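You operate a simulated robot arm through the tools that you are given. There is no shell and no other tool. Be economical: measure what you need, move in short steps, check, and stop when the job is done.

You are at the controls of a simulated robot arm. One attempt, no reset.

## Task
Stick the label named on the brown card on the cover and roll its bubbles out.
Fine: Clamp the cover first; put the roller back, open the clamp and lay the cover in the green tray. Set down upright: roller. What is to be rubbed or washed off counts as gone when no trace of it is left.

The check looks at the end state, three seconds after you hand in, the way a careful person would. Anything else that was tipped, shoved, dropped, spilled or broken makes it a failure. A push-on lid holds only when it is set on centred and level and pressed home; a screw cap is set on level and turned clockwise until tight.

## Robot
A 6-joint arm with a two-finger parallel gripper on a trunk, on a base that drives. Base frame: it is fixed to the floor where the robot stands at the start and does not move with it; the origin is under the middle of the robot, x ahead of it, y to its left, z up; the surface under the hand at the start is at about z = 0.812. Readings come in m, rad, newtons and seconds.
With the tool pointing down near the work surface it reaches from about 0.36 to 0.9 m from the robot's upright axis, wherever it stands. Its first joint turns from -2.007 to 2.007 rad. Places, roughly: clamp jaw [0.5, -0.1, 0.8]; green pass tray on the finishing bench [0.8, -0.5, 0.8]. Payload 3.43 kg.
The TCP is the grasp point between the finger pads, 0.034 m short of the fingertips. In the tool frame z runs along the fingers and y along their closing line. Largest opening 0.128 m; finger width 0.024, thickness 0.012; the body of the gripper, 0.048 by 0.13 m, starts 0.096 m behind the TCP.
Orientation is that of the tool frame in the base frame, as a unit quaternion [x, y, z, w]. With the fingers straight down and closing along the base's y, the tool's x points along the base's -x, its y along +y and its z along -z.

## Interface
- The arm moves only by the tool jog_arm. Its argument "steps" is a list of rows, each a list of 2 entries, a list of its own where there are three numbers: the shift along the base's x, y, z in units of 100 mm (1.0 is 100 mm), then the turn, a rotation vector about the base's x, y, z in units of 45 degrees (1.0 is 45 degrees). In form: [[[x, y, z], [ax, ay, az]], ...]. A call has 1 to 12 rows; each row is the pose to reach, as a shift and turn from the pose commanded when the call began. "jaw" is the opening in per cent of the stroke, from 0 (shut) to 100 (fully open), set as the call begins (left out, the last holds). A call with a number of a shift or a turn outside -1 to 1 is refused whole. Each row takes 0.2 s and may step no farther than 0.05 m and 0.15 rad from the row before; otherwise, or with a gripper value out of range, the whole call is refused. Where a pose cannot be reached the arm comes as near as it can. A force on the tool above 50 N (or 10 N above the force at the start of the call, whichever is more), or a blocked arm, ends the call early, and 0.2 s more pass. The fingers move at their own pace (about 0.108 m/s each) and stop on an object; they squeeze with about 26 N. The grip force told is the motor's: it shows also when the fingers shut on nothing. Time passes only in rows, and 0.2 s behind the last, so rows that repeat a pose let the fingers close. The reply holds the time, the measured pose of the TCP, the force on the tool along the base axes, the opening and the grip force, in the units named above and with some noise, with the torque about the TCP (base axes, N m) and any sound that the robot's microphone picked up, and new pictures: "pictures" is both (left out), scene, wrist or none.
- Cameras (640 x 400 px; columns grow to the right, rows downward): "scene" is now at [0.0713, 0.1763, 1.2228]; the picture's right is [-0.30, -0.95, 0.00], its down [-0.26, 0.08, -0.96] and it looks along [0.92, -0.29, -0.27] (base axes); focal length 223 px, centre (320, 200). "wrist" rides on the gripper at [0.076, -0.011, -0.16] in the tool frame; the picture's right is [0.15, 0.99, 0.00], its down [-0.88, 0.13, -0.46] and it looks along [-0.45, 0.07, 0.89] (tool axes); focal length 234 px, centre (320, 200). There is no depth. A picture from a camera that has moved, and an enlarged one, comes with that camera's place and axes in the base frame and with its lens. The place of the scene camera against the robot may be out by one fixed shift of up to 0.018 m in any direction.
- move_column(by): slides the trunk up (or, below 0, down) by that many m; the arm and the scene camera ride with it, the base frame stays. It gives what a move gives, with no picture.
- base_move(legs): drives the robot by 1 to 6 legs, each [ahead, turn to the left] in m and rad, along the robot's own axes; the way and the turn of a leg run together, so that a leg with both is an arc; at most 1.5 m and 3.142 rad a leg. The arm and the cameras ride along, it lands a little off, and it stops where it bumps. It gives what a move gives, and a new picture of the scene camera.
- head_to(pan, tilt): turns the head with the scene camera to pan (to the left, within 1.798 rad either way) and tilt (down, from -0.506 to 1.204), counted from straight ahead of the robot. It gives what a move gives, and a new picture of the scene camera.
- inspect(camera, box): a new picture of the part [left, top, right, bottom] of that camera's present view, enlarged. It takes no simulated time.
- finish_job(): hands the job in; it is judged then, once.

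Work in short steps. Places have to be worked out from the pictures, the camera data and where the tool is seen: move nearer, look again, correct. Check each grasp and each placing, and mend what went wrong. You have 120 turns and 260 pictures in all, those below and enlarged ones among them. Open the gripper and draw the arm clear of the work before you hand the job in, unless the task says otherwise; then end with one line.

The tools are called after ">>>" by a JSON object that holds its "method" and its "body". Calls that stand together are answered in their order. jog_arm: Moves the arm, as the interface text tells. Its arguments: {"type":"object","properties":{"steps":{"type":"array"},"jaw":{"type":"number"},"pictures":{"type":"string","enum":["both","scene","wrist","none"]}},"required":["steps"]} The other tools are called the same way: move_column (by) slides the trunk up or down; base_move (legs) drives the base; head_to (pan, tilt) turns the head that bears the scene camera; inspect (camera, box) takes an enlarged picture of a part of a camera's view; finish_job () hands the job in.

At the start:

```text
time: 0.0
position: [0.5444, 0.2743, 1.1993]
tcp_rot: [0.001, 1.0, 0.0, 0.0]
contact_force: [0.0, -0.6, 0.0]
wrist_torque: [-0.01, -0.02, -0.01]
gripper_width: 0.1279
finger_force: 0.0
trunk travel left (down, up): [-0.45, 0.34]
robot x, y, heading: [-0.0025, -0.0016, 0.003]
head pan, tilt: [-0.307, 0.276]
```

scene: 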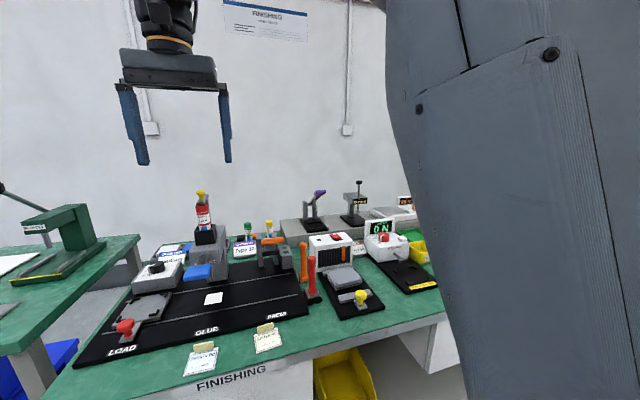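
wrist: 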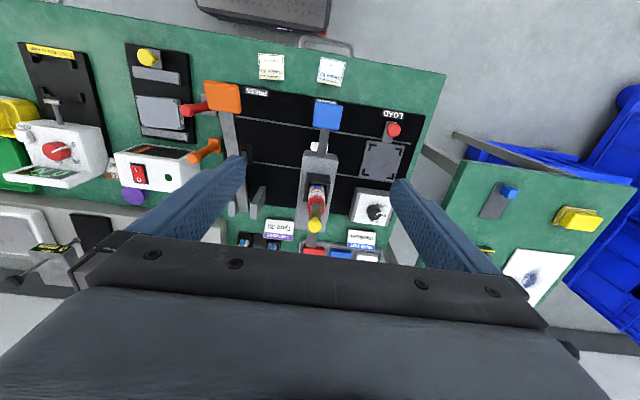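

The scene is crowded; I first look around with the head, down at the bench.

>>> {"method": "head_to", "body": {"pan": -0.3, "tilt": 0.6}}

>>> {"method": "inspect", "body": {"camera": "wrist", "box": [200, 30, 460, 270]}}

>>> {"method": "inspect", "body": {"camera": "wrist", "box": [0, 20, 240, 220]}}

```text
time: 0.8
position: [0.5441, 0.2746, 1.1988]
tcp_rot: [0.0, 1.0, 0.0, 0.0]
contact_force: [0.3, 0.0, 0.1]
wrist_torque: [0.01, -0.02, 0.0]
gripper_width: 0.1282
finger_force: 0.1
trunk travel left (down, up): [-0.45, 0.34]
robot x, y, heading: [0.0007, -0.0001, 0.0]
head pan, tilt: [-0.3, 0.6]
camera scene: at [0.0667, 0.1783, 1.1931], right [-0.3, -0.96, 0.0], down [-0.54, 0.17, -0.83], along [0.79, -0.24, -0.56], focal length 223 px, centre (320, 200)
```

scene: 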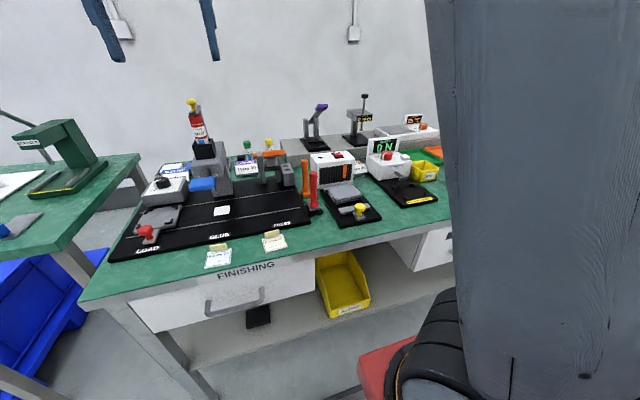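

```text
1.67 times, centred on (330, 150) of wrist
camera zoom: at [0.4671, 0.2627, 1.3592], right [-0.15, 0.99, 0.0], down [0.88, 0.13, 0.46], along [0.45, 0.07, -0.89], focal length 390 px, centre (303, 283)
```

zoom: 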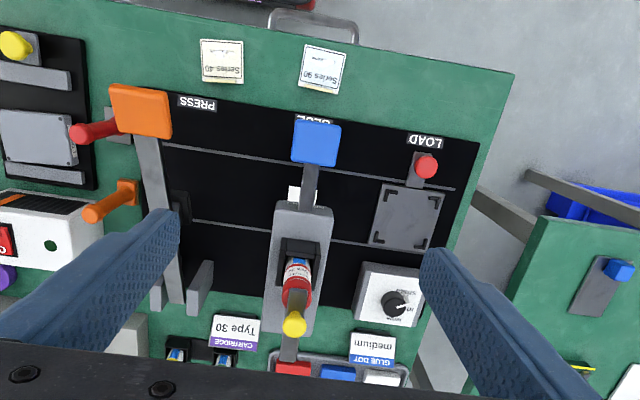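

```text
2.00 times, centred on (120, 120) of wrist
camera zoom: at [0.4671, 0.2627, 1.3592], right [-0.15, 0.99, 0.0], down [0.88, 0.13, 0.46], along [0.45, 0.07, -0.89], focal length 468 px, centre (720, 360)
```

zoom: 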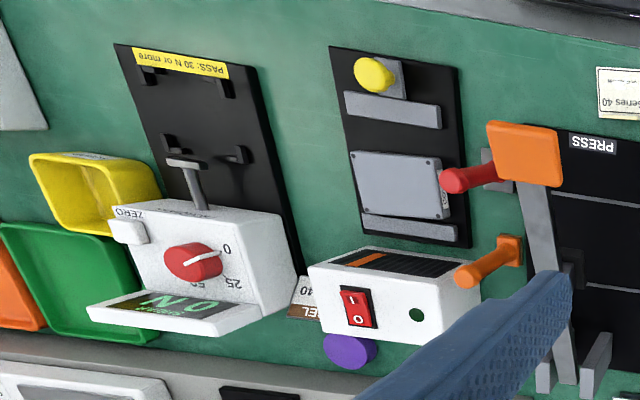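

The brown card near the purple thing seems to read "LABEL ... 40". I move the arm over toward the right-hand stations to look closer.

>>> {"method": "jog_arm", "body": {"steps": [[[0, -0.45, 0], [0, 0, 0]], [[0, -0.9, 0], [0, 0, 0]]], "pictures": "none"}}

>>> {"method": "jog_arm", "body": {"steps": [[[0, -0.45, 0], [0, 0, 0]], [[0, -0.9, 0], [0, 0, 0]]], "pictures": "none"}}

>>> {"method": "jog_arm", "body": {"steps": [[[-0.4, -0.2, 0], [0, 0, 0]], [[-0.8, -0.5, 0], [0, 0, 0]]]}}

>>> {"method": "inspect", "body": {"camera": "wrist", "box": [160, 20, 480, 220]}}

>>> {"method": "inspect", "body": {"camera": "scene", "box": [240, 80, 450, 260]}}

```text
time: 1.4
position: [0.5434, 0.184, 1.1985]
tcp_rot: [0.0, 1.0, 0.001, 0.0]
contact_force: [0.0, 0.5, -0.4]
wrist_torque: [-0.06, 0.0, -0.01]
gripper_width: 0.1281
finger_force: 0.0
trunk travel left (down, up): [-0.45, 0.34]
robot x, y, heading: [0.0018, 0.0026, 0.002]
head pan, tilt: [-0.3, 0.6]
```

```text
time: 2.0
position: [0.5425, 0.0938, 1.1991]
tcp_rot: [0.0, 1.0, -0.001, 0.001]
contact_force: [0.1, 0.9, -0.1]
wrist_torque: [-0.06, 0.05, 0.02]
gripper_width: 0.1282
finger_force: 0.1
trunk travel left (down, up): [-0.45, 0.34]
robot x, y, heading: [-0.0002, 0.0004, 0.004]
head pan, tilt: [-0.3, 0.6]
```

```text
time: 2.6
position: [0.464, 0.0434, 1.1984]
tcp_rot: [-0.001, 1.0, 0.0, -0.001]
contact_force: [1.3, 0.3, -1.1]
wrist_torque: [-0.02, 0.11, 0.0]
gripper_width: 0.1281
finger_force: 0.1
trunk travel left (down, up): [-0.45, 0.34]
robot x, y, heading: [0.0015, 0.0024, 0.001]
head pan, tilt: [-0.3, 0.6]
camera scene: at [0.0673, 0.1785, 1.1929], right [-0.3, -0.96, 0.0], down [-0.54, 0.17, -0.82], along [0.79, -0.24, -0.57], focal length 223 px, centre (320, 200)
camera wrist: at [0.3877, 0.0325, 1.3591], right [-0.15, 0.99, 0.0], down [0.88, 0.13, 0.45], along [0.45, 0.07, -0.89], focal length 234 px, centre (320, 200)
```

scene: 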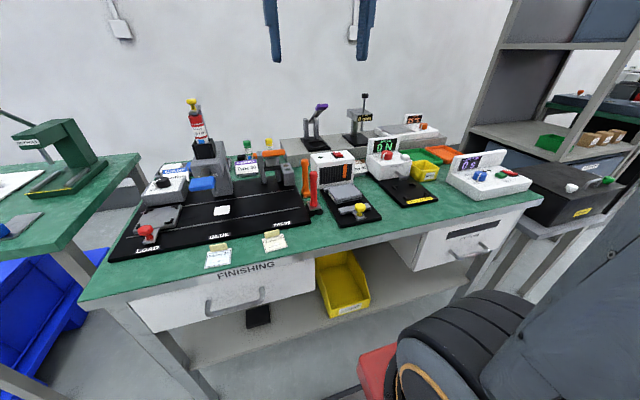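
wrist: 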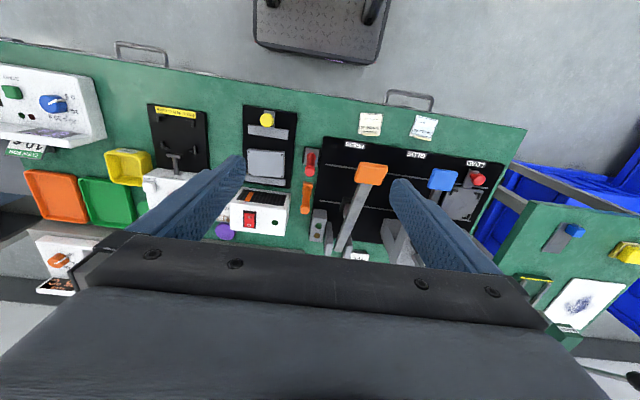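

```text
2.00 times, centred on (320, 120) of wrist
camera zoom: at [0.3877, 0.0325, 1.3591], right [-0.15, 0.99, 0.0], down [0.88, 0.13, 0.45], along [0.45, 0.07, -0.89], focal length 468 px, centre (320, 360)
```

zoom: 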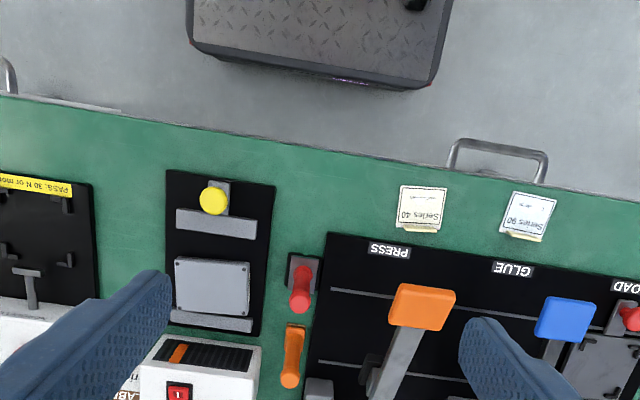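

```text
2.22 times, centred on (345, 170) of scene
camera zoom: at [0.0673, 0.1785, 1.1929], right [-0.3, -0.96, 0.0], down [-0.54, 0.17, -0.82], along [0.79, -0.24, -0.57], focal length 496 px, centre (264, 267)
```

zoom: 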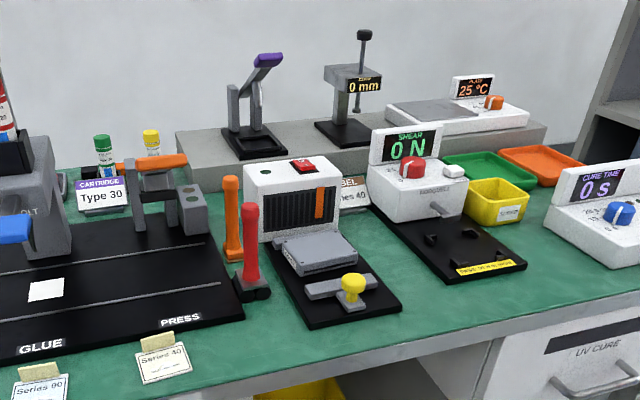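

I zoom the scene camera on the brown card, the two handles and the clamp station.

>>> {"method": "inspect", "body": {"camera": "scene", "box": [290, 140, 390, 230]}}

>>> {"method": "jog_arm", "body": {"steps": [[[0, -0.4, -0.2], [0, 0, 0]], [[0.0, -0.5, -0.6], [0, 0, 0]], [[0, -0.5, -1.0], [0, 0, 0]]], "pictures": "wrist"}}

>>> {"method": "inspect", "body": {"camera": "wrist", "box": [220, 20, 420, 240]}}

```text
4.44 times, centred on (340, 185) of scene
camera zoom: at [0.0673, 0.1785, 1.1929], right [-0.3, -0.96, 0.0], down [-0.54, 0.17, -0.82], along [0.79, -0.24, -0.57], focal length 992 px, centre (231, 267)
```

zoom: 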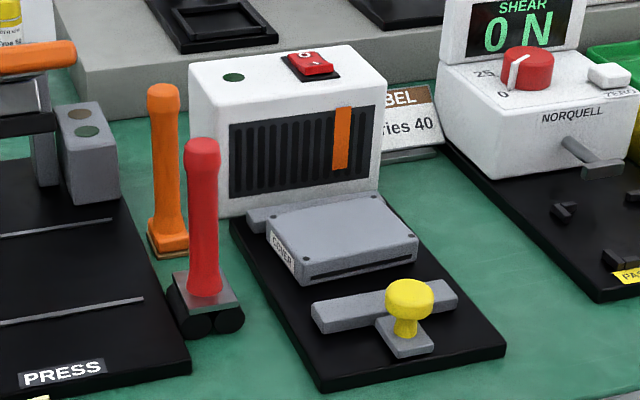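

```text
time: 3.4
position: [0.4651, -0.0068, 1.0994]
tcp_rot: [0.001, 1.0, 0.001, 0.0]
contact_force: [0.2, -0.8, -1.1]
wrist_torque: [0.0, -0.05, 0.03]
gripper_width: 0.1278
finger_force: 0.1
trunk travel left (down, up): [-0.45, 0.34]
robot x, y, heading: [0.0001, -0.0023, -0.001]
head pan, tilt: [-0.3, 0.6]
camera wrist: at [0.3878, -0.0187, 1.2598], right [-0.15, 0.99, 0.0], down [0.88, 0.13, 0.46], along [0.45, 0.07, -0.89], focal length 234 px, centre (320, 200)
```

wrist: 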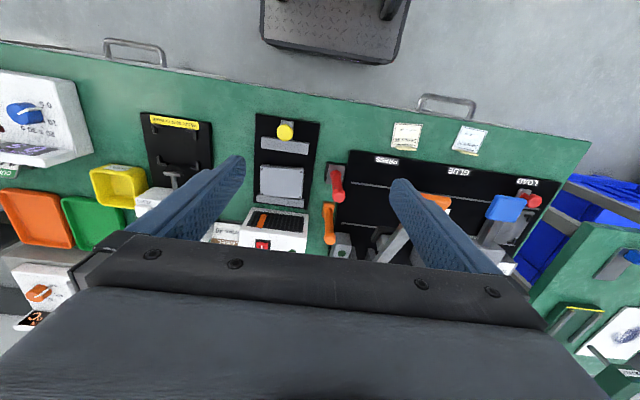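

```text
1.82 times, centred on (320, 130) of wrist
camera zoom: at [0.3878, -0.0187, 1.2598], right [-0.15, 0.99, 0.0], down [0.88, 0.13, 0.46], along [0.45, 0.07, -0.89], focal length 426 px, centre (320, 327)
```

zoom: 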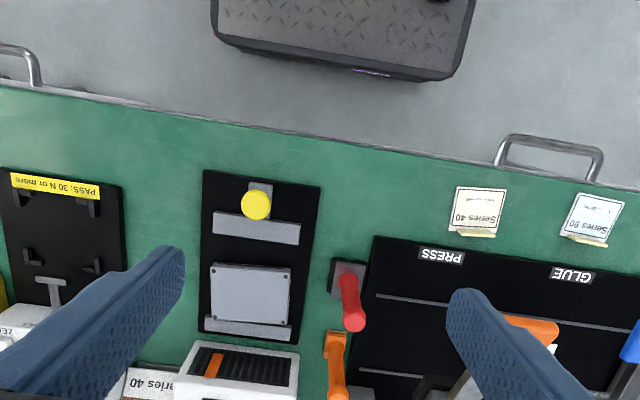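

The roller is the red-handled tool with black rolls; the card reads "Series 40". I go over the Series 40 label (~[0.46, 0.159]) to view it near.

>>> {"method": "jog_arm", "body": {"steps": [[[0, 0.45, 0], [0, 0, 0]], [[0, 0.9, 0], [0, 0, 0]]], "pictures": "none"}}

>>> {"method": "jog_arm", "body": {"steps": [[[0, 0.4, -0.2], [0, 0, 0]], [[0, 0.75, -0.5], [0, 0, 0]], [[0, 0.75, -0.95], [0, 0, 0]]], "pictures": "wrist"}}

>>> {"method": "inspect", "body": {"camera": "wrist", "box": [240, 50, 400, 200]}}

>>> {"method": "inspect", "body": {"camera": "scene", "box": [190, 215, 300, 280]}}

```text
time: 4.0
position: [0.4618, 0.0823, 1.1012]
tcp_rot: [-0.001, 1.0, 0.0, -0.001]
contact_force: [0.2, 0.1, -0.2]
wrist_torque: [0.0, 0.0, 0.01]
gripper_width: 0.1281
finger_force: 0.0
trunk travel left (down, up): [-0.45, 0.34]
robot x, y, heading: [0.0028, -0.0011, -0.001]
head pan, tilt: [-0.3, 0.6]
```

```text
time: 4.8
position: [0.4631, 0.1588, 1.0031]
tcp_rot: [0.0, 1.0, 0.0, 0.001]
contact_force: [-0.7, 0.1, 0.0]
wrist_torque: [0.02, 0.01, 0.02]
gripper_width: 0.1277
finger_force: 0.0
trunk travel left (down, up): [-0.45, 0.34]
robot x, y, heading: [-0.0015, 0.0011, -0.008]
head pan, tilt: [-0.3, 0.6]
camera wrist: at [0.385, 0.1482, 1.1636], right [-0.15, 0.99, 0.0], down [0.88, 0.13, 0.46], along [0.45, 0.07, -0.89], focal length 234 px, centre (320, 200)
```

wrist: 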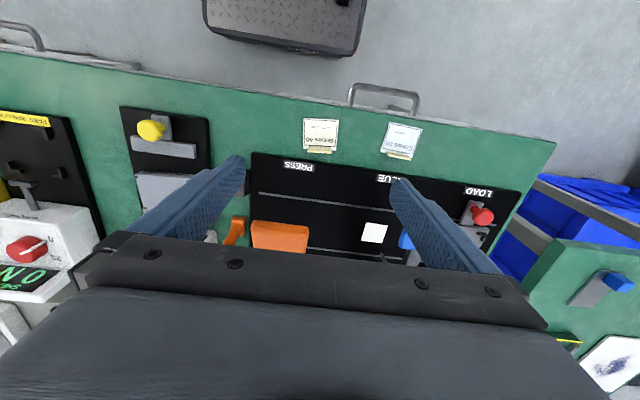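

```text
2.67 times, centred on (320, 125) of wrist
camera zoom: at [0.385, 0.1482, 1.1636], right [-0.15, 0.99, 0.0], down [0.88, 0.13, 0.46], along [0.45, 0.07, -0.89], focal length 624 px, centre (320, 400)
```

zoom: 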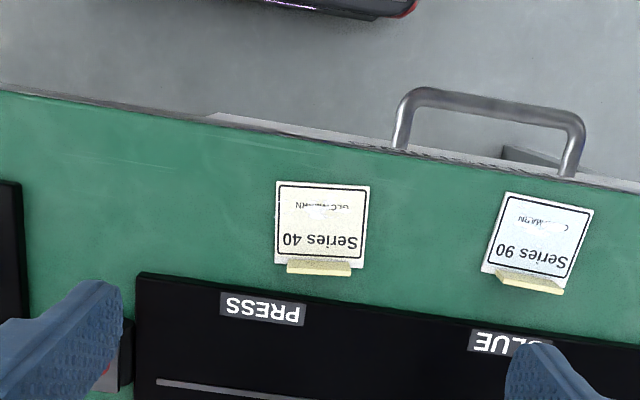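

```text
5.82 times, centred on (245, 248) of scene
camera zoom: at [0.0665, 0.1782, 1.193], right [-0.3, -0.96, 0.0], down [-0.54, 0.17, -0.83], along [0.79, -0.24, -0.56], focal length 1299 px, centre (756, -76)
```

zoom: 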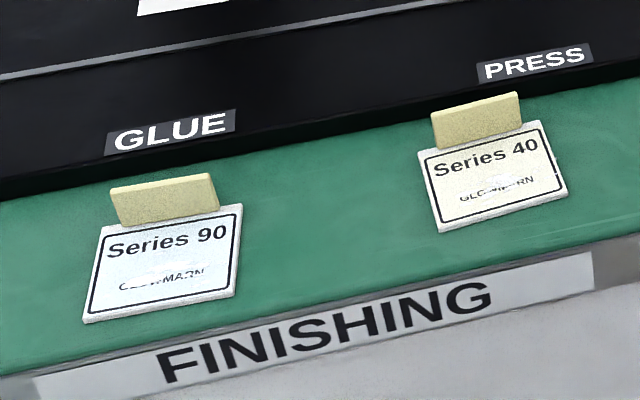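

Label 40 lies at about [0.455, 0.160], tab standing at its far edge. First the clamp: I go to view the clamp station closely.

>>> {"method": "jog_arm", "body": {"steps": [[[0, -0.45, 0], [0, 0, 0]], [[0, -0.9, 0], [0, 0, 0]]], "pictures": "none"}}

>>> {"method": "jog_arm", "body": {"steps": [[[0, -0.45, 0], [0, 0, 0]], [[0, -0.9, 0], [0, 0, 0]]], "pictures": "none"}}

>>> {"method": "jog_arm", "body": {"steps": [[[0.2, -0.45, 0], [0, 0, 0]]], "pictures": "wrist"}}

>>> {"method": "inspect", "body": {"camera": "wrist", "box": [230, 40, 410, 200]}}

>>> {"method": "inspect", "body": {"camera": "scene", "box": [300, 170, 400, 240]}}

```text
time: 5.4
position: [0.4638, 0.0695, 1.004]
tcp_rot: [0.0, 1.0, 0.0, 0.001]
contact_force: [-0.8, -0.1, 0.1]
wrist_torque: [-0.02, 0.0, -0.04]
gripper_width: 0.128
finger_force: 0.1
trunk travel left (down, up): [-0.45, 0.34]
robot x, y, heading: [-0.0, 0.0016, -0.002]
head pan, tilt: [-0.3, 0.6]
```

```text
time: 6.0
position: [0.4631, -0.023, 1.0071]
tcp_rot: [0.0, 1.0, 0.0, -0.001]
contact_force: [-0.3, 0.2, 0.5]
wrist_torque: [-0.03, 0.02, 0.0]
gripper_width: 0.1281
finger_force: 0.0
trunk travel left (down, up): [-0.45, 0.34]
robot x, y, heading: [0.001, 0.0015, 0.002]
head pan, tilt: [-0.3, 0.6]
```

```text
time: 6.4
position: [0.4865, -0.069, 1.0065]
tcp_rot: [0.0, 1.0, 0.0, 0.0]
contact_force: [-0.5, -0.8, 0.2]
wrist_torque: [-0.04, -0.02, 0.02]
gripper_width: 0.1281
finger_force: 0.1
trunk travel left (down, up): [-0.45, 0.34]
robot x, y, heading: [0.0009, -0.0012, 0.003]
head pan, tilt: [-0.3, 0.6]
camera wrist: at [0.4095, -0.0807, 1.1673], right [-0.15, 0.99, 0.0], down [0.88, 0.13, 0.46], along [0.45, 0.07, -0.89], focal length 234 px, centre (320, 200)
```

wrist: 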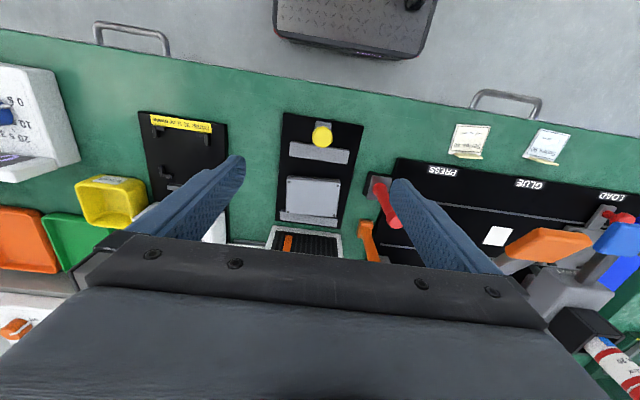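

```text
2.50 times, centred on (320, 120) of wrist
camera zoom: at [0.4095, -0.0807, 1.1673], right [-0.15, 0.99, 0.0], down [0.88, 0.13, 0.46], along [0.45, 0.07, -0.89], focal length 585 px, centre (320, 400)
```

zoom: 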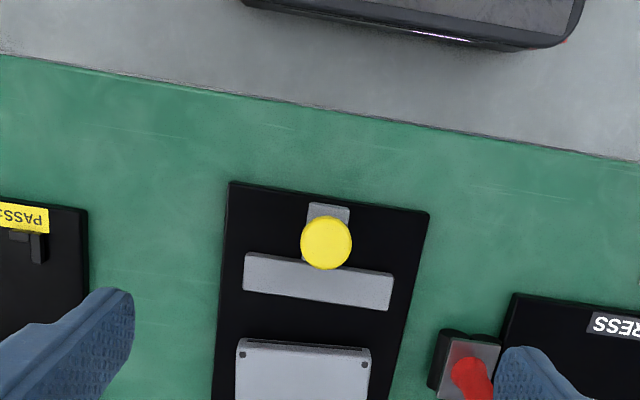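

```text
5.71 times, centred on (350, 205) of scene
camera zoom: at [0.0664, 0.1785, 1.193], right [-0.3, -0.96, 0.0], down [-0.54, 0.17, -0.83], along [0.79, -0.24, -0.56], focal length 1275 px, centre (149, 171)
```

zoom: 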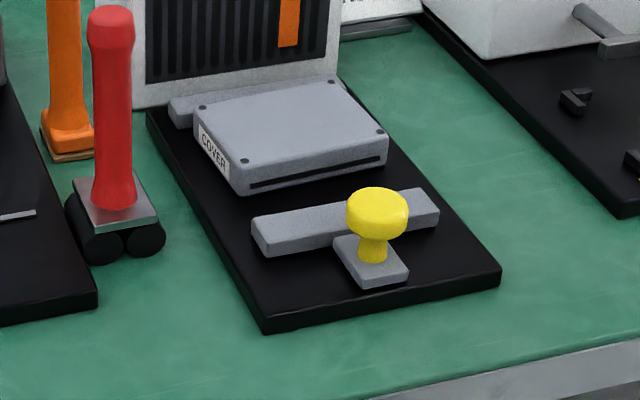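

Clamp is a sliding jaw with a yellow knob at ≈[0.474, -0.067, top 0.86]. I come over it half-open and descend partway to verify alignment.

>>> {"method": "jog_arm", "body": {"steps": [[[-0.1, 0.02, -0.4], [0, 0, 0]], [[-0.12, 0.02, -0.8], [0, 0, 0]]], "jaw": 55, "pictures": "wrist"}}

>>> {"method": "inspect", "body": {"camera": "wrist", "box": [220, 60, 420, 230]}}

>>> {"method": "inspect", "body": {"camera": "scene", "box": [300, 130, 420, 240]}}

```text
time: 7.0
position: [0.4745, -0.0673, 0.9262]
tcp_rot: [0.0, 1.0, 0.0, 0.001]
contact_force: [-0.1, 0.2, 0.2]
wrist_torque: [0.03, -0.06, -0.02]
gripper_width: 0.0705
finger_force: 0.0
trunk travel left (down, up): [-0.45, 0.34]
robot x, y, heading: [-0.0006, -0.0003, 0.004]
head pan, tilt: [-0.3, 0.6]
camera wrist: at [0.3965, -0.0788, 1.086], right [-0.15, 0.99, 0.0], down [0.88, 0.13, 0.46], along [0.45, 0.07, -0.89], focal length 234 px, centre (320, 200)
```

wrist: 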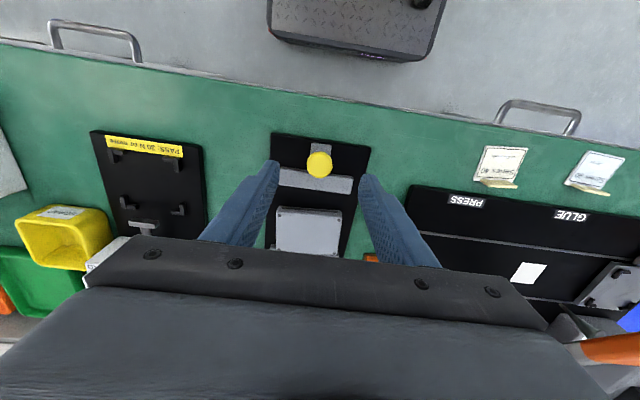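

```text
2.35 times, centred on (320, 145) of wrist
camera zoom: at [0.3965, -0.0788, 1.086], right [-0.15, 0.99, 0.0], down [0.88, 0.13, 0.46], along [0.45, 0.07, -0.89], focal length 551 px, centre (320, 329)
```

zoom: 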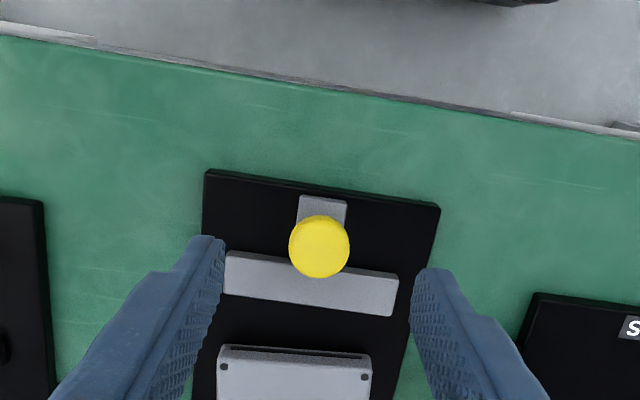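

```text
3.64 times, centred on (360, 185) of scene
camera zoom: at [0.0665, 0.1783, 1.193], right [-0.3, -0.96, 0.0], down [-0.54, 0.17, -0.83], along [0.79, -0.24, -0.56], focal length 812 px, centre (174, 254)
```

zoom: 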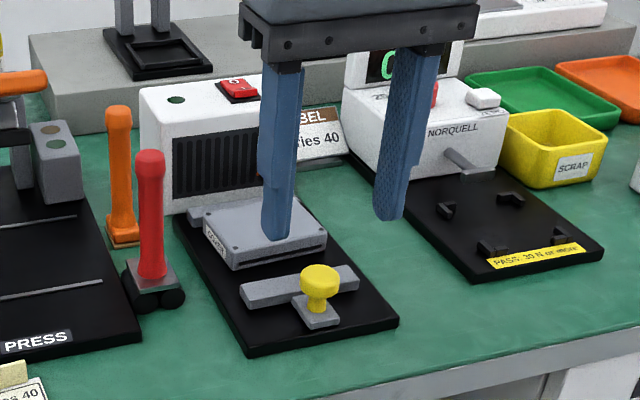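

Aligned with the knob in y; I descend so the tips straddle the knob head.

>>> {"method": "jog_arm", "body": {"steps": [[[0, 0, -0.25], [0, 0, 0]], [[0.0, 0, -0.48], [0, 0, 0]]], "pictures": "wrist"}}

>>> {"method": "inspect", "body": {"camera": "scene", "box": [310, 160, 400, 240]}}

```text
time: 7.6
position: [0.4732, -0.065, 0.8774]
tcp_rot: [0.0, 1.0, 0.0, 0.0]
contact_force: [-0.3, -0.4, 0.3]
wrist_torque: [0.03, -0.02, 0.03]
gripper_width: 0.0704
finger_force: 0.0
trunk travel left (down, up): [-0.45, 0.34]
robot x, y, heading: [-0.0034, 0.002, -0.003]
head pan, tilt: [-0.3, 0.6]
camera wrist: at [0.3959, -0.0774, 1.0379], right [-0.15, 0.99, 0.0], down [0.88, 0.13, 0.46], along [0.45, 0.07, -0.89], focal length 234 px, centre (320, 200)
```

wrist: 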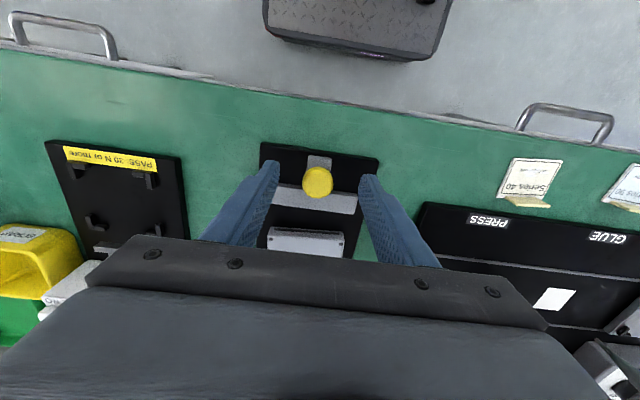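

```text
5.00 times, centred on (355, 200) of scene
camera zoom: at [0.0665, 0.1783, 1.193], right [-0.3, -0.96, 0.0], down [-0.54, 0.17, -0.83], along [0.79, -0.24, -0.56], focal length 1116 px, centre (145, 200)
```

zoom: 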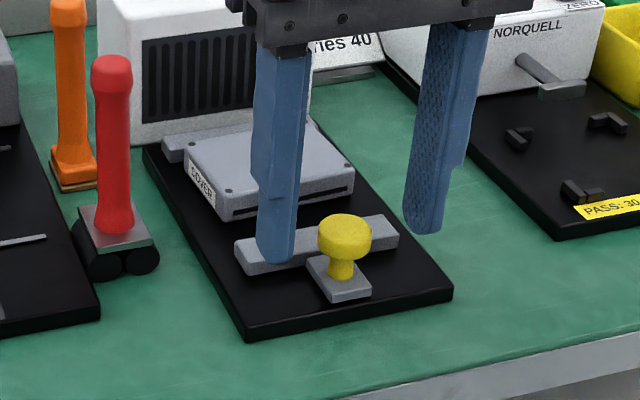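

Tip midline at z≈0.843 projects onto the knob head, so the height is right. I close on the knob.

>>> {"method": "jog_arm", "body": {"steps": [[[0, 0, -0.03], [0, 0, 0]], [[0, 0, -0.03], [0, 0, 0]], [[0, 0, -0.03], [0, 0, 0]]], "jaw": 5, "pictures": "wrist"}}

>>> {"method": "inspect", "body": {"camera": "scene", "box": [310, 160, 400, 240]}}

```text
time: 8.4
position: [0.4721, -0.067, 0.8757]
tcp_rot: [0.0, 1.0, -0.001, 0.001]
contact_force: [0.5, -25.9, 12.9]
wrist_torque: [-0.91, 0.11, -0.38]
gripper_width: 0.0269
finger_force: 45.5
trunk travel left (down, up): [-0.45, 0.34]
robot x, y, heading: [-0.0003, -0.0031, -0.003]
head pan, tilt: [-0.3, 0.6]
camera wrist: at [0.3955, -0.0782, 1.0353], right [-0.15, 0.99, 0.0], down [0.88, 0.13, 0.46], along [0.45, 0.07, -0.89], focal length 234 px, centre (320, 200)
```

wrist: 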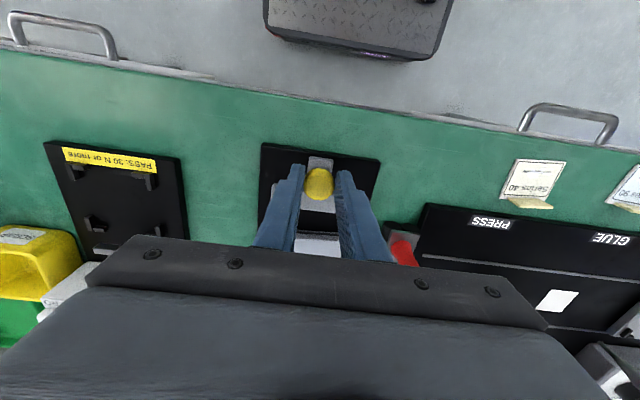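

```text
5.00 times, centred on (355, 200) of scene
camera zoom: at [0.0667, 0.1772, 1.1933], right [-0.3, -0.95, 0.0], down [-0.54, 0.17, -0.83], along [0.79, -0.24, -0.56], focal length 1116 px, centre (145, 200)
```

zoom: 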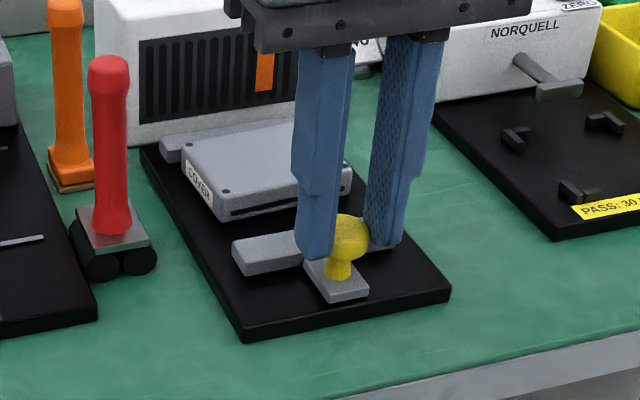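

Knob gripped (0.027 m). I push it +x in small steps, watching the force.

>>> {"method": "jog_arm", "body": {"steps": [[[0.05, -0.01, 0], [0, 0, 0]], [[0.1, -0.01, 0], [0, 0, 0]], [[0.15, -0.01, 0], [0, 0, 0]], [[0.2, -0.01, 0], [0, 0, 0]], [[0.25, -0.01, 0], [0, 0, 0]], [[0.3, -0.01, 0], [0, 0, 0]], [[0.35, -0.01, 0], [0, 0, 0]]], "pictures": "wrist"}}

>>> {"method": "inspect", "body": {"camera": "scene", "box": [310, 160, 400, 240]}}

```text
time: 9.2
position: [0.4862, -0.0678, 0.8746]
tcp_rot: [0.0, 1.0, -0.002, 0.002]
contact_force: [-0.9, -5.1, 8.5]
wrist_torque: [-0.15, 0.25, 0.14]
gripper_width: 0.0268
finger_force: 45.3
trunk travel left (down, up): [-0.45, 0.34]
robot x, y, heading: [0.0007, -0.0, -0.003]
head pan, tilt: [-0.3, 0.6]
stopped in row 3: the force on the tool passed its limit at 51 N (the readings are from after the stop); the commanded pose is now the measured one
camera wrist: at [0.4092, -0.078, 1.0351], right [-0.15, 0.99, 0.0], down [0.88, 0.13, 0.46], along [0.45, 0.06, -0.89], focal length 234 px, centre (320, 200)
```

wrist: 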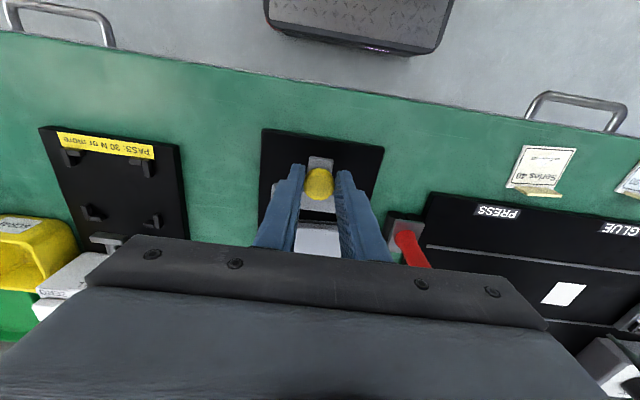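

```text
5.00 times, centred on (355, 200) of scene
camera zoom: at [0.0669, 0.1778, 1.1929], right [-0.3, -0.95, 0.0], down [-0.54, 0.17, -0.83], along [0.79, -0.25, -0.56], focal length 1116 px, centre (145, 200)
```

zoom: 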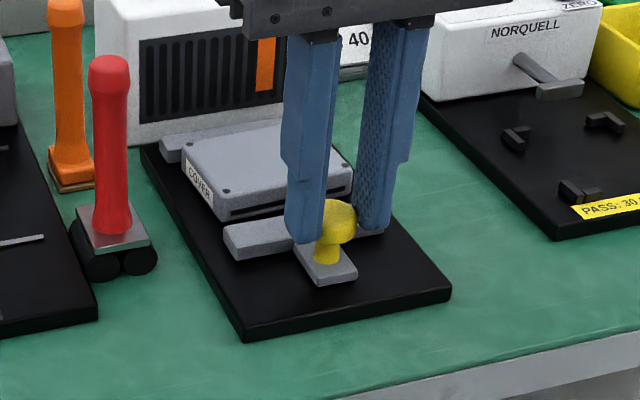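

The jaw slid 13 mm, gap still open; the friction tripped the limit. I keep pushing in smaller steps.

>>> {"method": "jog_arm", "body": {"steps": [[[0.02, 0, 0.02], [0, 0, 0]], [[0.04, 0, 0.02], [0, 0, 0]], [[0.06, 0, 0.02], [0, 0, 0]], [[0.08, 0, 0.02], [0, 0, 0]], [[0.1, 0, 0.02], [0, 0, 0]], [[0.12, 0, 0.02], [0, 0, 0]], [[0.14, 0, 0.02], [0, 0, 0]], [[0.16, 0, 0.02], [0, 0, 0]], [[0.18, 0, 0.02], [0, 0, 0]], [[0.2, 0, 0.02], [0, 0, 0]]], "pictures": "none"}}

>>> {"method": "inspect", "body": {"camera": "scene", "box": [310, 160, 400, 240]}}

```text
time: 11.4
position: [0.507, -0.0677, 0.8769]
tcp_rot: [0.0, 1.0, -0.002, 0.003]
contact_force: [8.7, -18.9, -13.7]
wrist_torque: [-0.64, -0.57, -0.07]
gripper_width: 0.0262
finger_force: 45.5
trunk travel left (down, up): [-0.45, 0.34]
robot x, y, heading: [-0.0007, -0.0006, -0.001]
head pan, tilt: [-0.3, 0.6]
```

```text
5.00 times, centred on (355, 200) of scene
camera zoom: at [0.0677, 0.1771, 1.1931], right [-0.3, -0.95, 0.0], down [-0.54, 0.17, -0.82], along [0.79, -0.24, -0.57], focal length 1116 px, centre (145, 200)
```

zoom: 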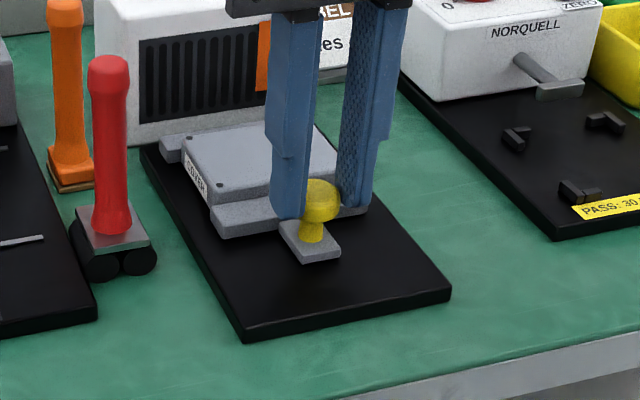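

The jaw is about at the cover; I push on until the force rises.

>>> {"method": "jog_arm", "body": {"steps": [[[0.02, -0.01, 0], [0, 0, 0]], [[0.04, -0.01, 0], [0, 0, 0]], [[0.06, -0.01, 0], [0, 0, 0]], [[0.08, -0.01, 0], [0, 0, 0]], [[0.1, -0.01, 0], [0, 0, 0]], [[0.12, -0.01, 0], [0, 0, 0]]], "pictures": "none"}}

>>> {"method": "inspect", "body": {"camera": "scene", "box": [310, 160, 400, 240]}}

```text
time: 12.8
position: [0.517, -0.0675, 0.8778]
tcp_rot: [0.0, 1.0, -0.001, 0.0]
contact_force: [-35.3, -0.6, 16.7]
wrist_torque: [-0.06, 1.18, -0.01]
gripper_width: 0.0261
finger_force: 45.3
trunk travel left (down, up): [-0.45, 0.34]
robot x, y, heading: [-0.0006, 0.0013, -0.002]
head pan, tilt: [-0.3, 0.6]
```

```text
5.00 times, centred on (355, 200) of scene
camera zoom: at [0.0651, 0.1778, 1.1932], right [-0.3, -0.95, 0.0], down [-0.54, 0.17, -0.83], along [0.79, -0.24, -0.56], focal length 1116 px, centre (145, 200)
```

zoom: 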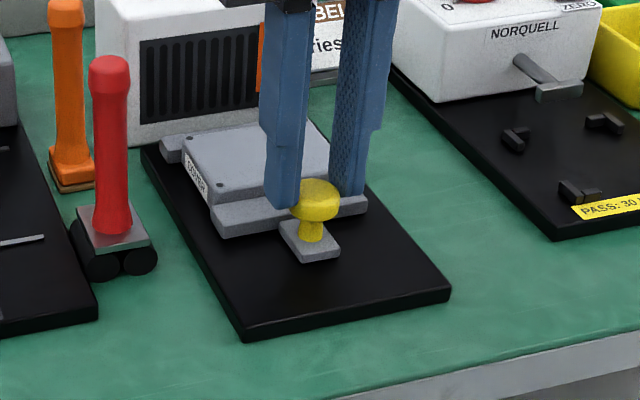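

The jaw has stopped firm against the cover at 35 N. I ease back, open and rise.

>>> {"method": "jog_arm", "body": {"steps": [[[-0.05, 0.01, 0], [0, 0, 0]], [[-0.07, 0.01, 0.0], [0, 0, 0]]], "pictures": "none"}}

>>> {"method": "jog_arm", "body": {"steps": [[[0, 0, 0], [0, 0, 0]], [[0, 0, 0], [0, 0, 0]], [[0, 0, 0.3], [0, 0, 0]], [[0, 0, 0.7], [0, 0, 0]], [[0, 0, 1.0], [0, 0, 0]]], "jaw": 55, "pictures": "wrist"}}

>>> {"method": "inspect", "body": {"camera": "scene", "box": [310, 160, 400, 240]}}

>>> {"method": "inspect", "body": {"camera": "wrist", "box": [240, 70, 400, 210]}}

```text
time: 13.4
position: [0.5146, -0.0668, 0.8779]
tcp_rot: [0.001, 1.0, -0.002, 0.006]
contact_force: [10.6, -5.4, 1.0]
wrist_torque: [-0.23, -1.46, 0.02]
gripper_width: 0.0259
finger_force: 45.1
trunk travel left (down, up): [-0.45, 0.34]
robot x, y, heading: [0.0027, -0.0023, 0.002]
head pan, tilt: [-0.3, 0.6]
```

```text
time: 14.6
position: [0.5097, -0.0665, 0.9773]
tcp_rot: [0.0, 1.0, -0.001, 0.002]
contact_force: [0.5, -0.4, 0.2]
wrist_torque: [0.01, 0.03, 0.0]
gripper_width: 0.07
finger_force: 0.0
trunk travel left (down, up): [-0.45, 0.34]
robot x, y, heading: [0.0022, -0.0021, 0.0]
head pan, tilt: [-0.3, 0.6]
camera wrist: at [0.4325, -0.0775, 1.1382], right [-0.15, 0.99, 0.0], down [0.88, 0.13, 0.46], along [0.45, 0.06, -0.89], focal length 234 px, centre (320, 200)
```

wrist: 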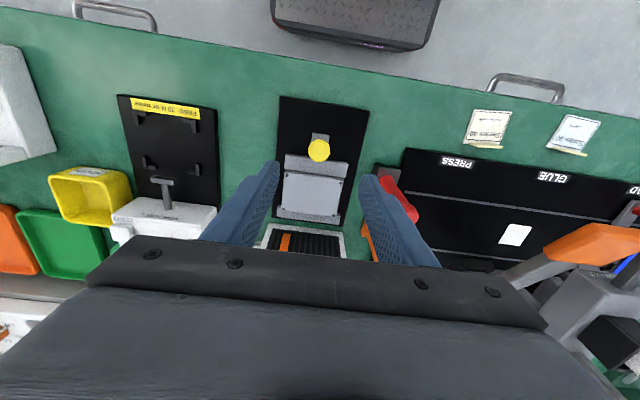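

```text
5.00 times, centred on (355, 200) of scene
camera zoom: at [0.0671, 0.1777, 1.193], right [-0.3, -0.95, 0.0], down [-0.54, 0.17, -0.82], along [0.79, -0.24, -0.57], focal length 1116 px, centre (145, 200)
```

zoom: 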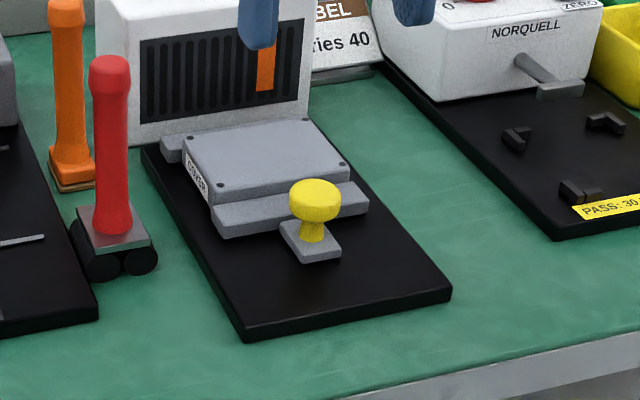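

```text
2.86 times, centred on (320, 140) of wrist
camera zoom: at [0.4325, -0.0775, 1.1382], right [-0.15, 0.99, 0.0], down [0.88, 0.13, 0.46], along [0.45, 0.06, -0.89], focal length 669 px, centre (320, 371)
```

zoom: 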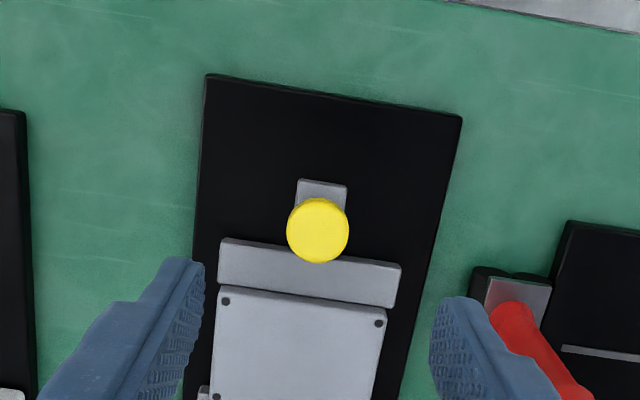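

Clamped: the bar is flush with the cover, cover centre ≈[0.575, -0.069], no yaw. Now I go to the label while turning the tool 90° plus the label's ~0.09 rad yaw, so that the fingers close along x on its tab.

>>> {"method": "jog_arm", "body": {"steps": [[[0, 0.1, 0.1], [0, 0, 0.17]], [[0, 0.25, 0.1], [0, 0, 0.34]], [[0, 0.4, 0.1], [0, 0, 0.51]], [[0, 0.55, 0.1], [0, 0, 0.68]], [[0, 0.7, 0.1], [0, 0, 0.85]], [[0, 0.8, 0.1], [0, 0, 1.0]]], "pictures": "none"}}

>>> {"method": "jog_arm", "body": {"steps": [[[0, 0.1, 0], [0, 0, 0.17]], [[-0.1, 0.25, 0], [0, 0, 0.34]], [[-0.2, 0.4, 0], [0, 0, 0.51]], [[-0.25, 0.55, 0], [0, 0, 0.68]], [[-0.3, 0.7, 0], [0, 0, 0.85]], [[-0.33, 0.8, 0], [0, 0, 1.0]]], "pictures": "none"}}

>>> {"method": "jog_arm", "body": {"steps": [[[0, 0.4, 0], [0, 0, 0.11]], [[0, 0.69, 0], [0, 0, 0.11]], [[0, 0.69, -0.4], [0, 0, 0.11]]], "pictures": "both"}}

>>> {"method": "inspect", "body": {"camera": "wrist", "box": [220, 50, 420, 200]}}

```text
time: 16.0
position: [0.511, 0.0147, 0.9856]
tcp_rot: [-0.383, 0.924, 0.0, 0.002]
contact_force: [0.5, 0.4, -1.2]
wrist_torque: [-0.02, 0.02, 0.01]
gripper_width: 0.0702
finger_force: 0.0
trunk travel left (down, up): [-0.45, 0.34]
robot x, y, heading: [0.0019, -0.0013, -0.003]
head pan, tilt: [-0.3, 0.6]
```

```text
time: 17.4
position: [0.4791, 0.0935, 0.987]
tcp_rot: [0.708, -0.706, -0.001, -0.001]
contact_force: [-0.2, -0.3, -0.2]
wrist_torque: [0.02, 0.01, 0.02]
gripper_width: 0.0705
finger_force: 0.0
trunk travel left (down, up): [-0.45, 0.34]
robot x, y, heading: [0.0006, -0.0021, 0.0]
head pan, tilt: [-0.3, 0.6]
```

```text
time: 17.7
position: [0.4792, 0.0953, 0.9869]
tcp_rot: [0.712, -0.702, 0.005, 0.004]
contact_force: [0.6, -18.9, 0.4]
wrist_torque: [0.25, 0.01, -0.94]
gripper_width: 0.0707
finger_force: 0.5
trunk travel left (down, up): [-0.45, 0.34]
robot x, y, heading: [-0.0016, -0.0005, -0.006]
head pan, tilt: [-0.3, 0.6]
stopped in row 1: the force on the tool passed its limit at 84 N (the readings are from after the stop); the commanded pose is now the measured one
camera scene: at [0.0678, 0.1763, 1.1932], right [-0.3, -0.95, 0.0], down [-0.54, 0.17, -0.82], along [0.79, -0.25, -0.57], focal length 223 px, centre (320, 200)
camera wrist: at [0.4902, 0.0221, 1.1477], right [-0.99, -0.16, 0.0], down [-0.14, 0.88, 0.44], along [-0.07, 0.44, -0.9], focal length 234 px, centre (320, 200)
```

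scene: 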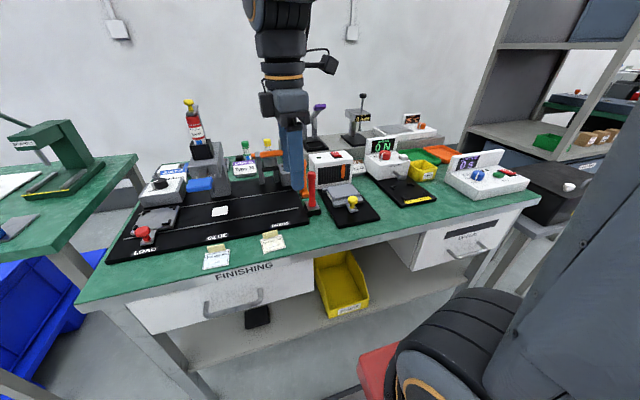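
wrist: 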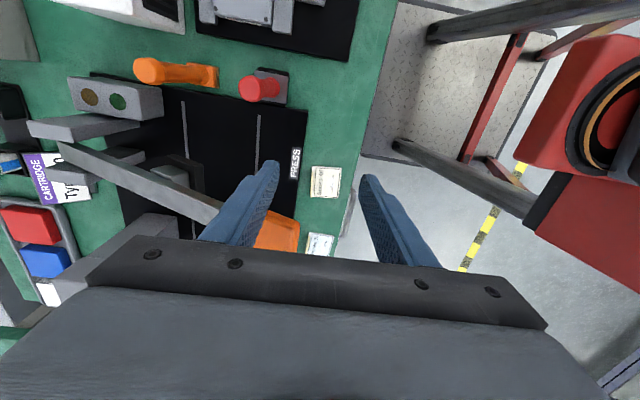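

```text
2.67 times, centred on (320, 125) of wrist
camera zoom: at [0.4902, 0.0221, 1.1477], right [-0.99, -0.16, 0.0], down [-0.14, 0.88, 0.44], along [-0.07, 0.44, -0.9], focal length 624 px, centre (320, 400)
```

zoom: 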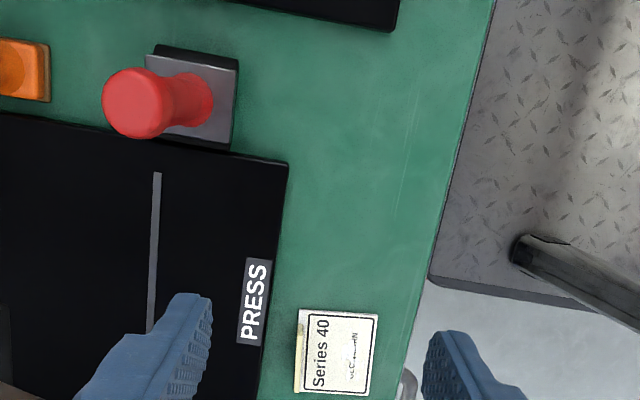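

I bumped something (84 N in y) — probably the orange press lever. I look at it.

>>> {"method": "inspect", "body": {"camera": "scene", "box": [200, 120, 340, 260]}}

>>> {"method": "inspect", "body": {"camera": "wrist", "box": [60, 60, 340, 260]}}

```text
2.86 times, centred on (270, 190) of scene
camera zoom: at [0.0678, 0.1763, 1.1932], right [-0.3, -0.95, 0.0], down [-0.54, 0.17, -0.82], along [0.79, -0.25, -0.57], focal length 638 px, centre (463, 229)
```

zoom: 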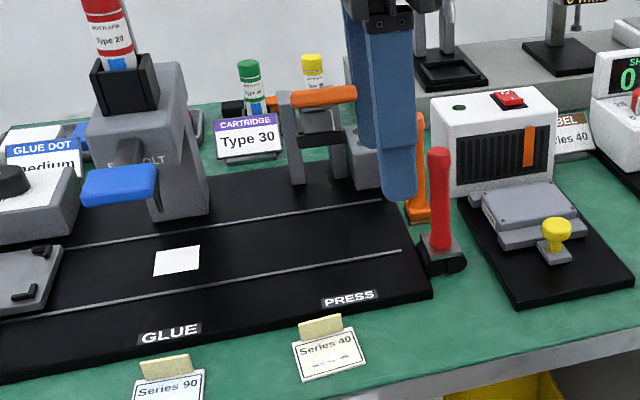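

```text
2.00 times, centred on (200, 160) of wrist
camera zoom: at [0.4902, 0.0221, 1.1477], right [-0.99, -0.16, 0.0], down [-0.14, 0.88, 0.44], along [-0.07, 0.44, -0.9], focal length 468 px, centre (560, 280)
```

zoom: 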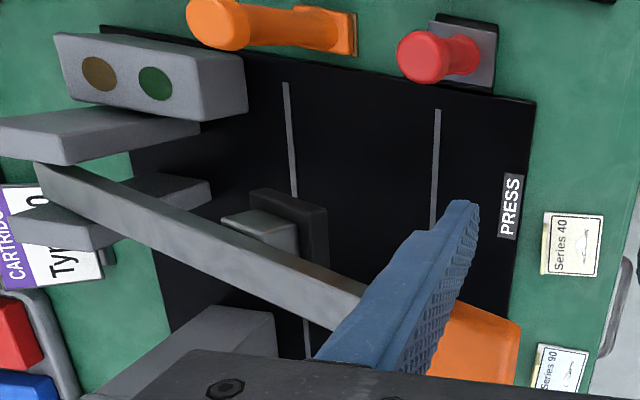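

The far finger touched the press lever's pad (≈[0.507, 0.134, 1.007]); nothing looks displaced. I back off, rise and swing the hand round to the opposite yaw (camera on the +y side), to come in later with a slight lean toward +y clear of that pad.

>>> {"method": "jog_arm", "body": {"steps": [[[0, -0.3, 0], [0, 0, 0]], [[-0.2, -0.5, 0.4], [0, 0, 0]], [[-0.3, -0.5, 0.8], [0, 0, 0]], [[-0.4, -0.5, 1.0], [0, 0, 0]]], "pictures": "none"}}

>>> {"method": "jog_arm", "body": {"steps": [[[0, 0, 0], [0, 0, -0.16]], [[0, 0, 0], [0, 0, -0.33]], [[0, 0, 0], [0, 0, -0.49]], [[0, 0, 0], [0, 0, -0.65]], [[0, 0, 0], [0, 0, -0.82]], [[0, 0, 0], [0, 0, -0.977]]], "pictures": "none"}}

>>> {"method": "jog_arm", "body": {"steps": [[[0, 0, 0], [0, 0, -0.16]], [[0, 0, 0], [0, 0, -0.33]], [[0, 0, 0], [0, 0, -0.49]], [[0, 0, 0], [0, 0, -0.65]], [[0, 0, 0], [0, 0, -0.82]], [[0, 0, 0], [0, 0, -0.977]]], "pictures": "none"}}

>>> {"method": "jog_arm", "body": {"steps": [[[0, 0, 0], [0, 0, -0.16]], [[0, 0, 0], [0, 0, -0.33]], [[0, 0, 0], [0, 0, -0.49]], [[0, 0, 0], [0, 0, -0.65]], [[0, 0, 0], [0, 0, -0.82]], [[0, 0, 0], [0, 0, -0.977]]], "pictures": "none"}}

>>> {"method": "jog_arm", "body": {"steps": [[[0, 0, 0], [0, 0, -0.16]], [[0, 0, 0], [0, 0, -0.33]], [[0, 0, 0], [0, 0, -0.49]], [[0, 0, 0], [0, 0, -0.65]], [[0, 0, 0], [0, 0, -0.82]], [[0, 0, 0], [0, 0, -0.977]]], "pictures": "both"}}

```text
time: 18.7
position: [0.4402, 0.0472, 1.0863]
tcp_rot: [0.713, -0.701, 0.005, 0.005]
contact_force: [0.4, 0.0, -0.5]
wrist_torque: [0.04, 0.03, -0.03]
gripper_width: 0.0704
finger_force: 0.0
trunk travel left (down, up): [-0.45, 0.34]
robot x, y, heading: [-0.0015, -0.0014, -0.001]
head pan, tilt: [-0.3, 0.6]
```

```text
time: 20.1
position: [0.4386, 0.0485, 1.087]
tcp_rot: [-0.398, 0.917, -0.002, -0.006]
contact_force: [0.6, -0.6, 0.4]
wrist_torque: [0.0, 0.0, 0.0]
gripper_width: 0.0704
finger_force: 0.1
trunk travel left (down, up): [-0.45, 0.34]
robot x, y, heading: [0.0014, -0.0044, -0.006]
head pan, tilt: [-0.3, 0.6]
```

```text
time: 21.5
position: [0.4377, 0.0482, 1.0871]
tcp_rot: [-0.026, 1.0, 0.0, -0.006]
contact_force: [-0.6, 0.3, -0.6]
wrist_torque: [0.01, -0.01, -0.02]
gripper_width: 0.0705
finger_force: 0.0
trunk travel left (down, up): [-0.45, 0.34]
robot x, y, heading: [0.0001, -0.0001, -0.002]
head pan, tilt: [-0.3, 0.6]
```

```text
time: 22.9
position: [0.4384, 0.048, 1.0862]
tcp_rot: [0.35, 0.937, 0.002, -0.006]
contact_force: [0.7, -0.1, 0.4]
wrist_torque: [-0.01, 0.03, 0.0]
gripper_width: 0.0701
finger_force: 0.0
trunk travel left (down, up): [-0.45, 0.34]
robot x, y, heading: [-0.0026, -0.0024, -0.005]
head pan, tilt: [-0.3, 0.6]
```

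```text
time: 24.3
position: [0.4397, 0.0491, 1.0872]
tcp_rot: [0.675, 0.738, 0.004, -0.004]
contact_force: [-0.4, 0.1, 0.4]
wrist_torque: [0.0, 0.05, 0.01]
gripper_width: 0.0705
finger_force: 0.1
trunk travel left (down, up): [-0.45, 0.34]
robot x, y, heading: [-0.0032, -0.0017, -0.004]
head pan, tilt: [-0.3, 0.6]
camera scene: at [0.0674, 0.1776, 1.193], right [-0.3, -0.95, 0.0], down [-0.54, 0.17, -0.83], along [0.79, -0.25, -0.56], focal length 223 px, centre (320, 200)
camera wrist: at [0.4204, 0.1207, 1.2475], right [0.97, 0.23, 0.0], down [0.21, -0.87, 0.45], along [0.11, -0.43, -0.9], focal length 234 px, centre (320, 200)
```

scene: 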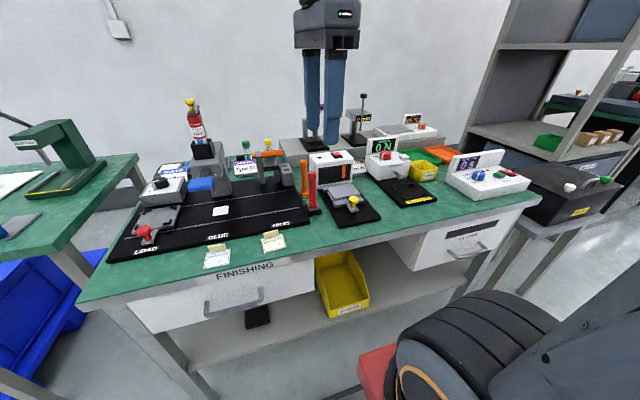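
wrist: 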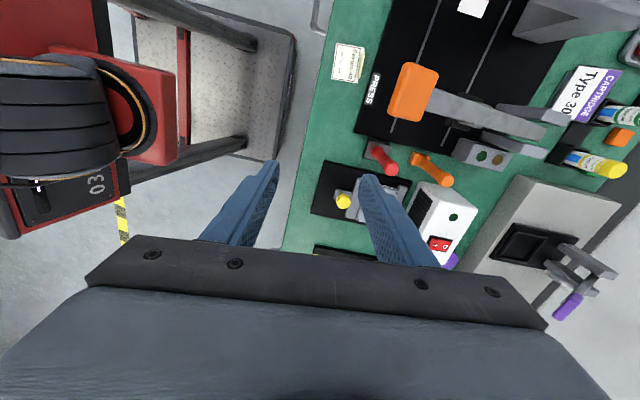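

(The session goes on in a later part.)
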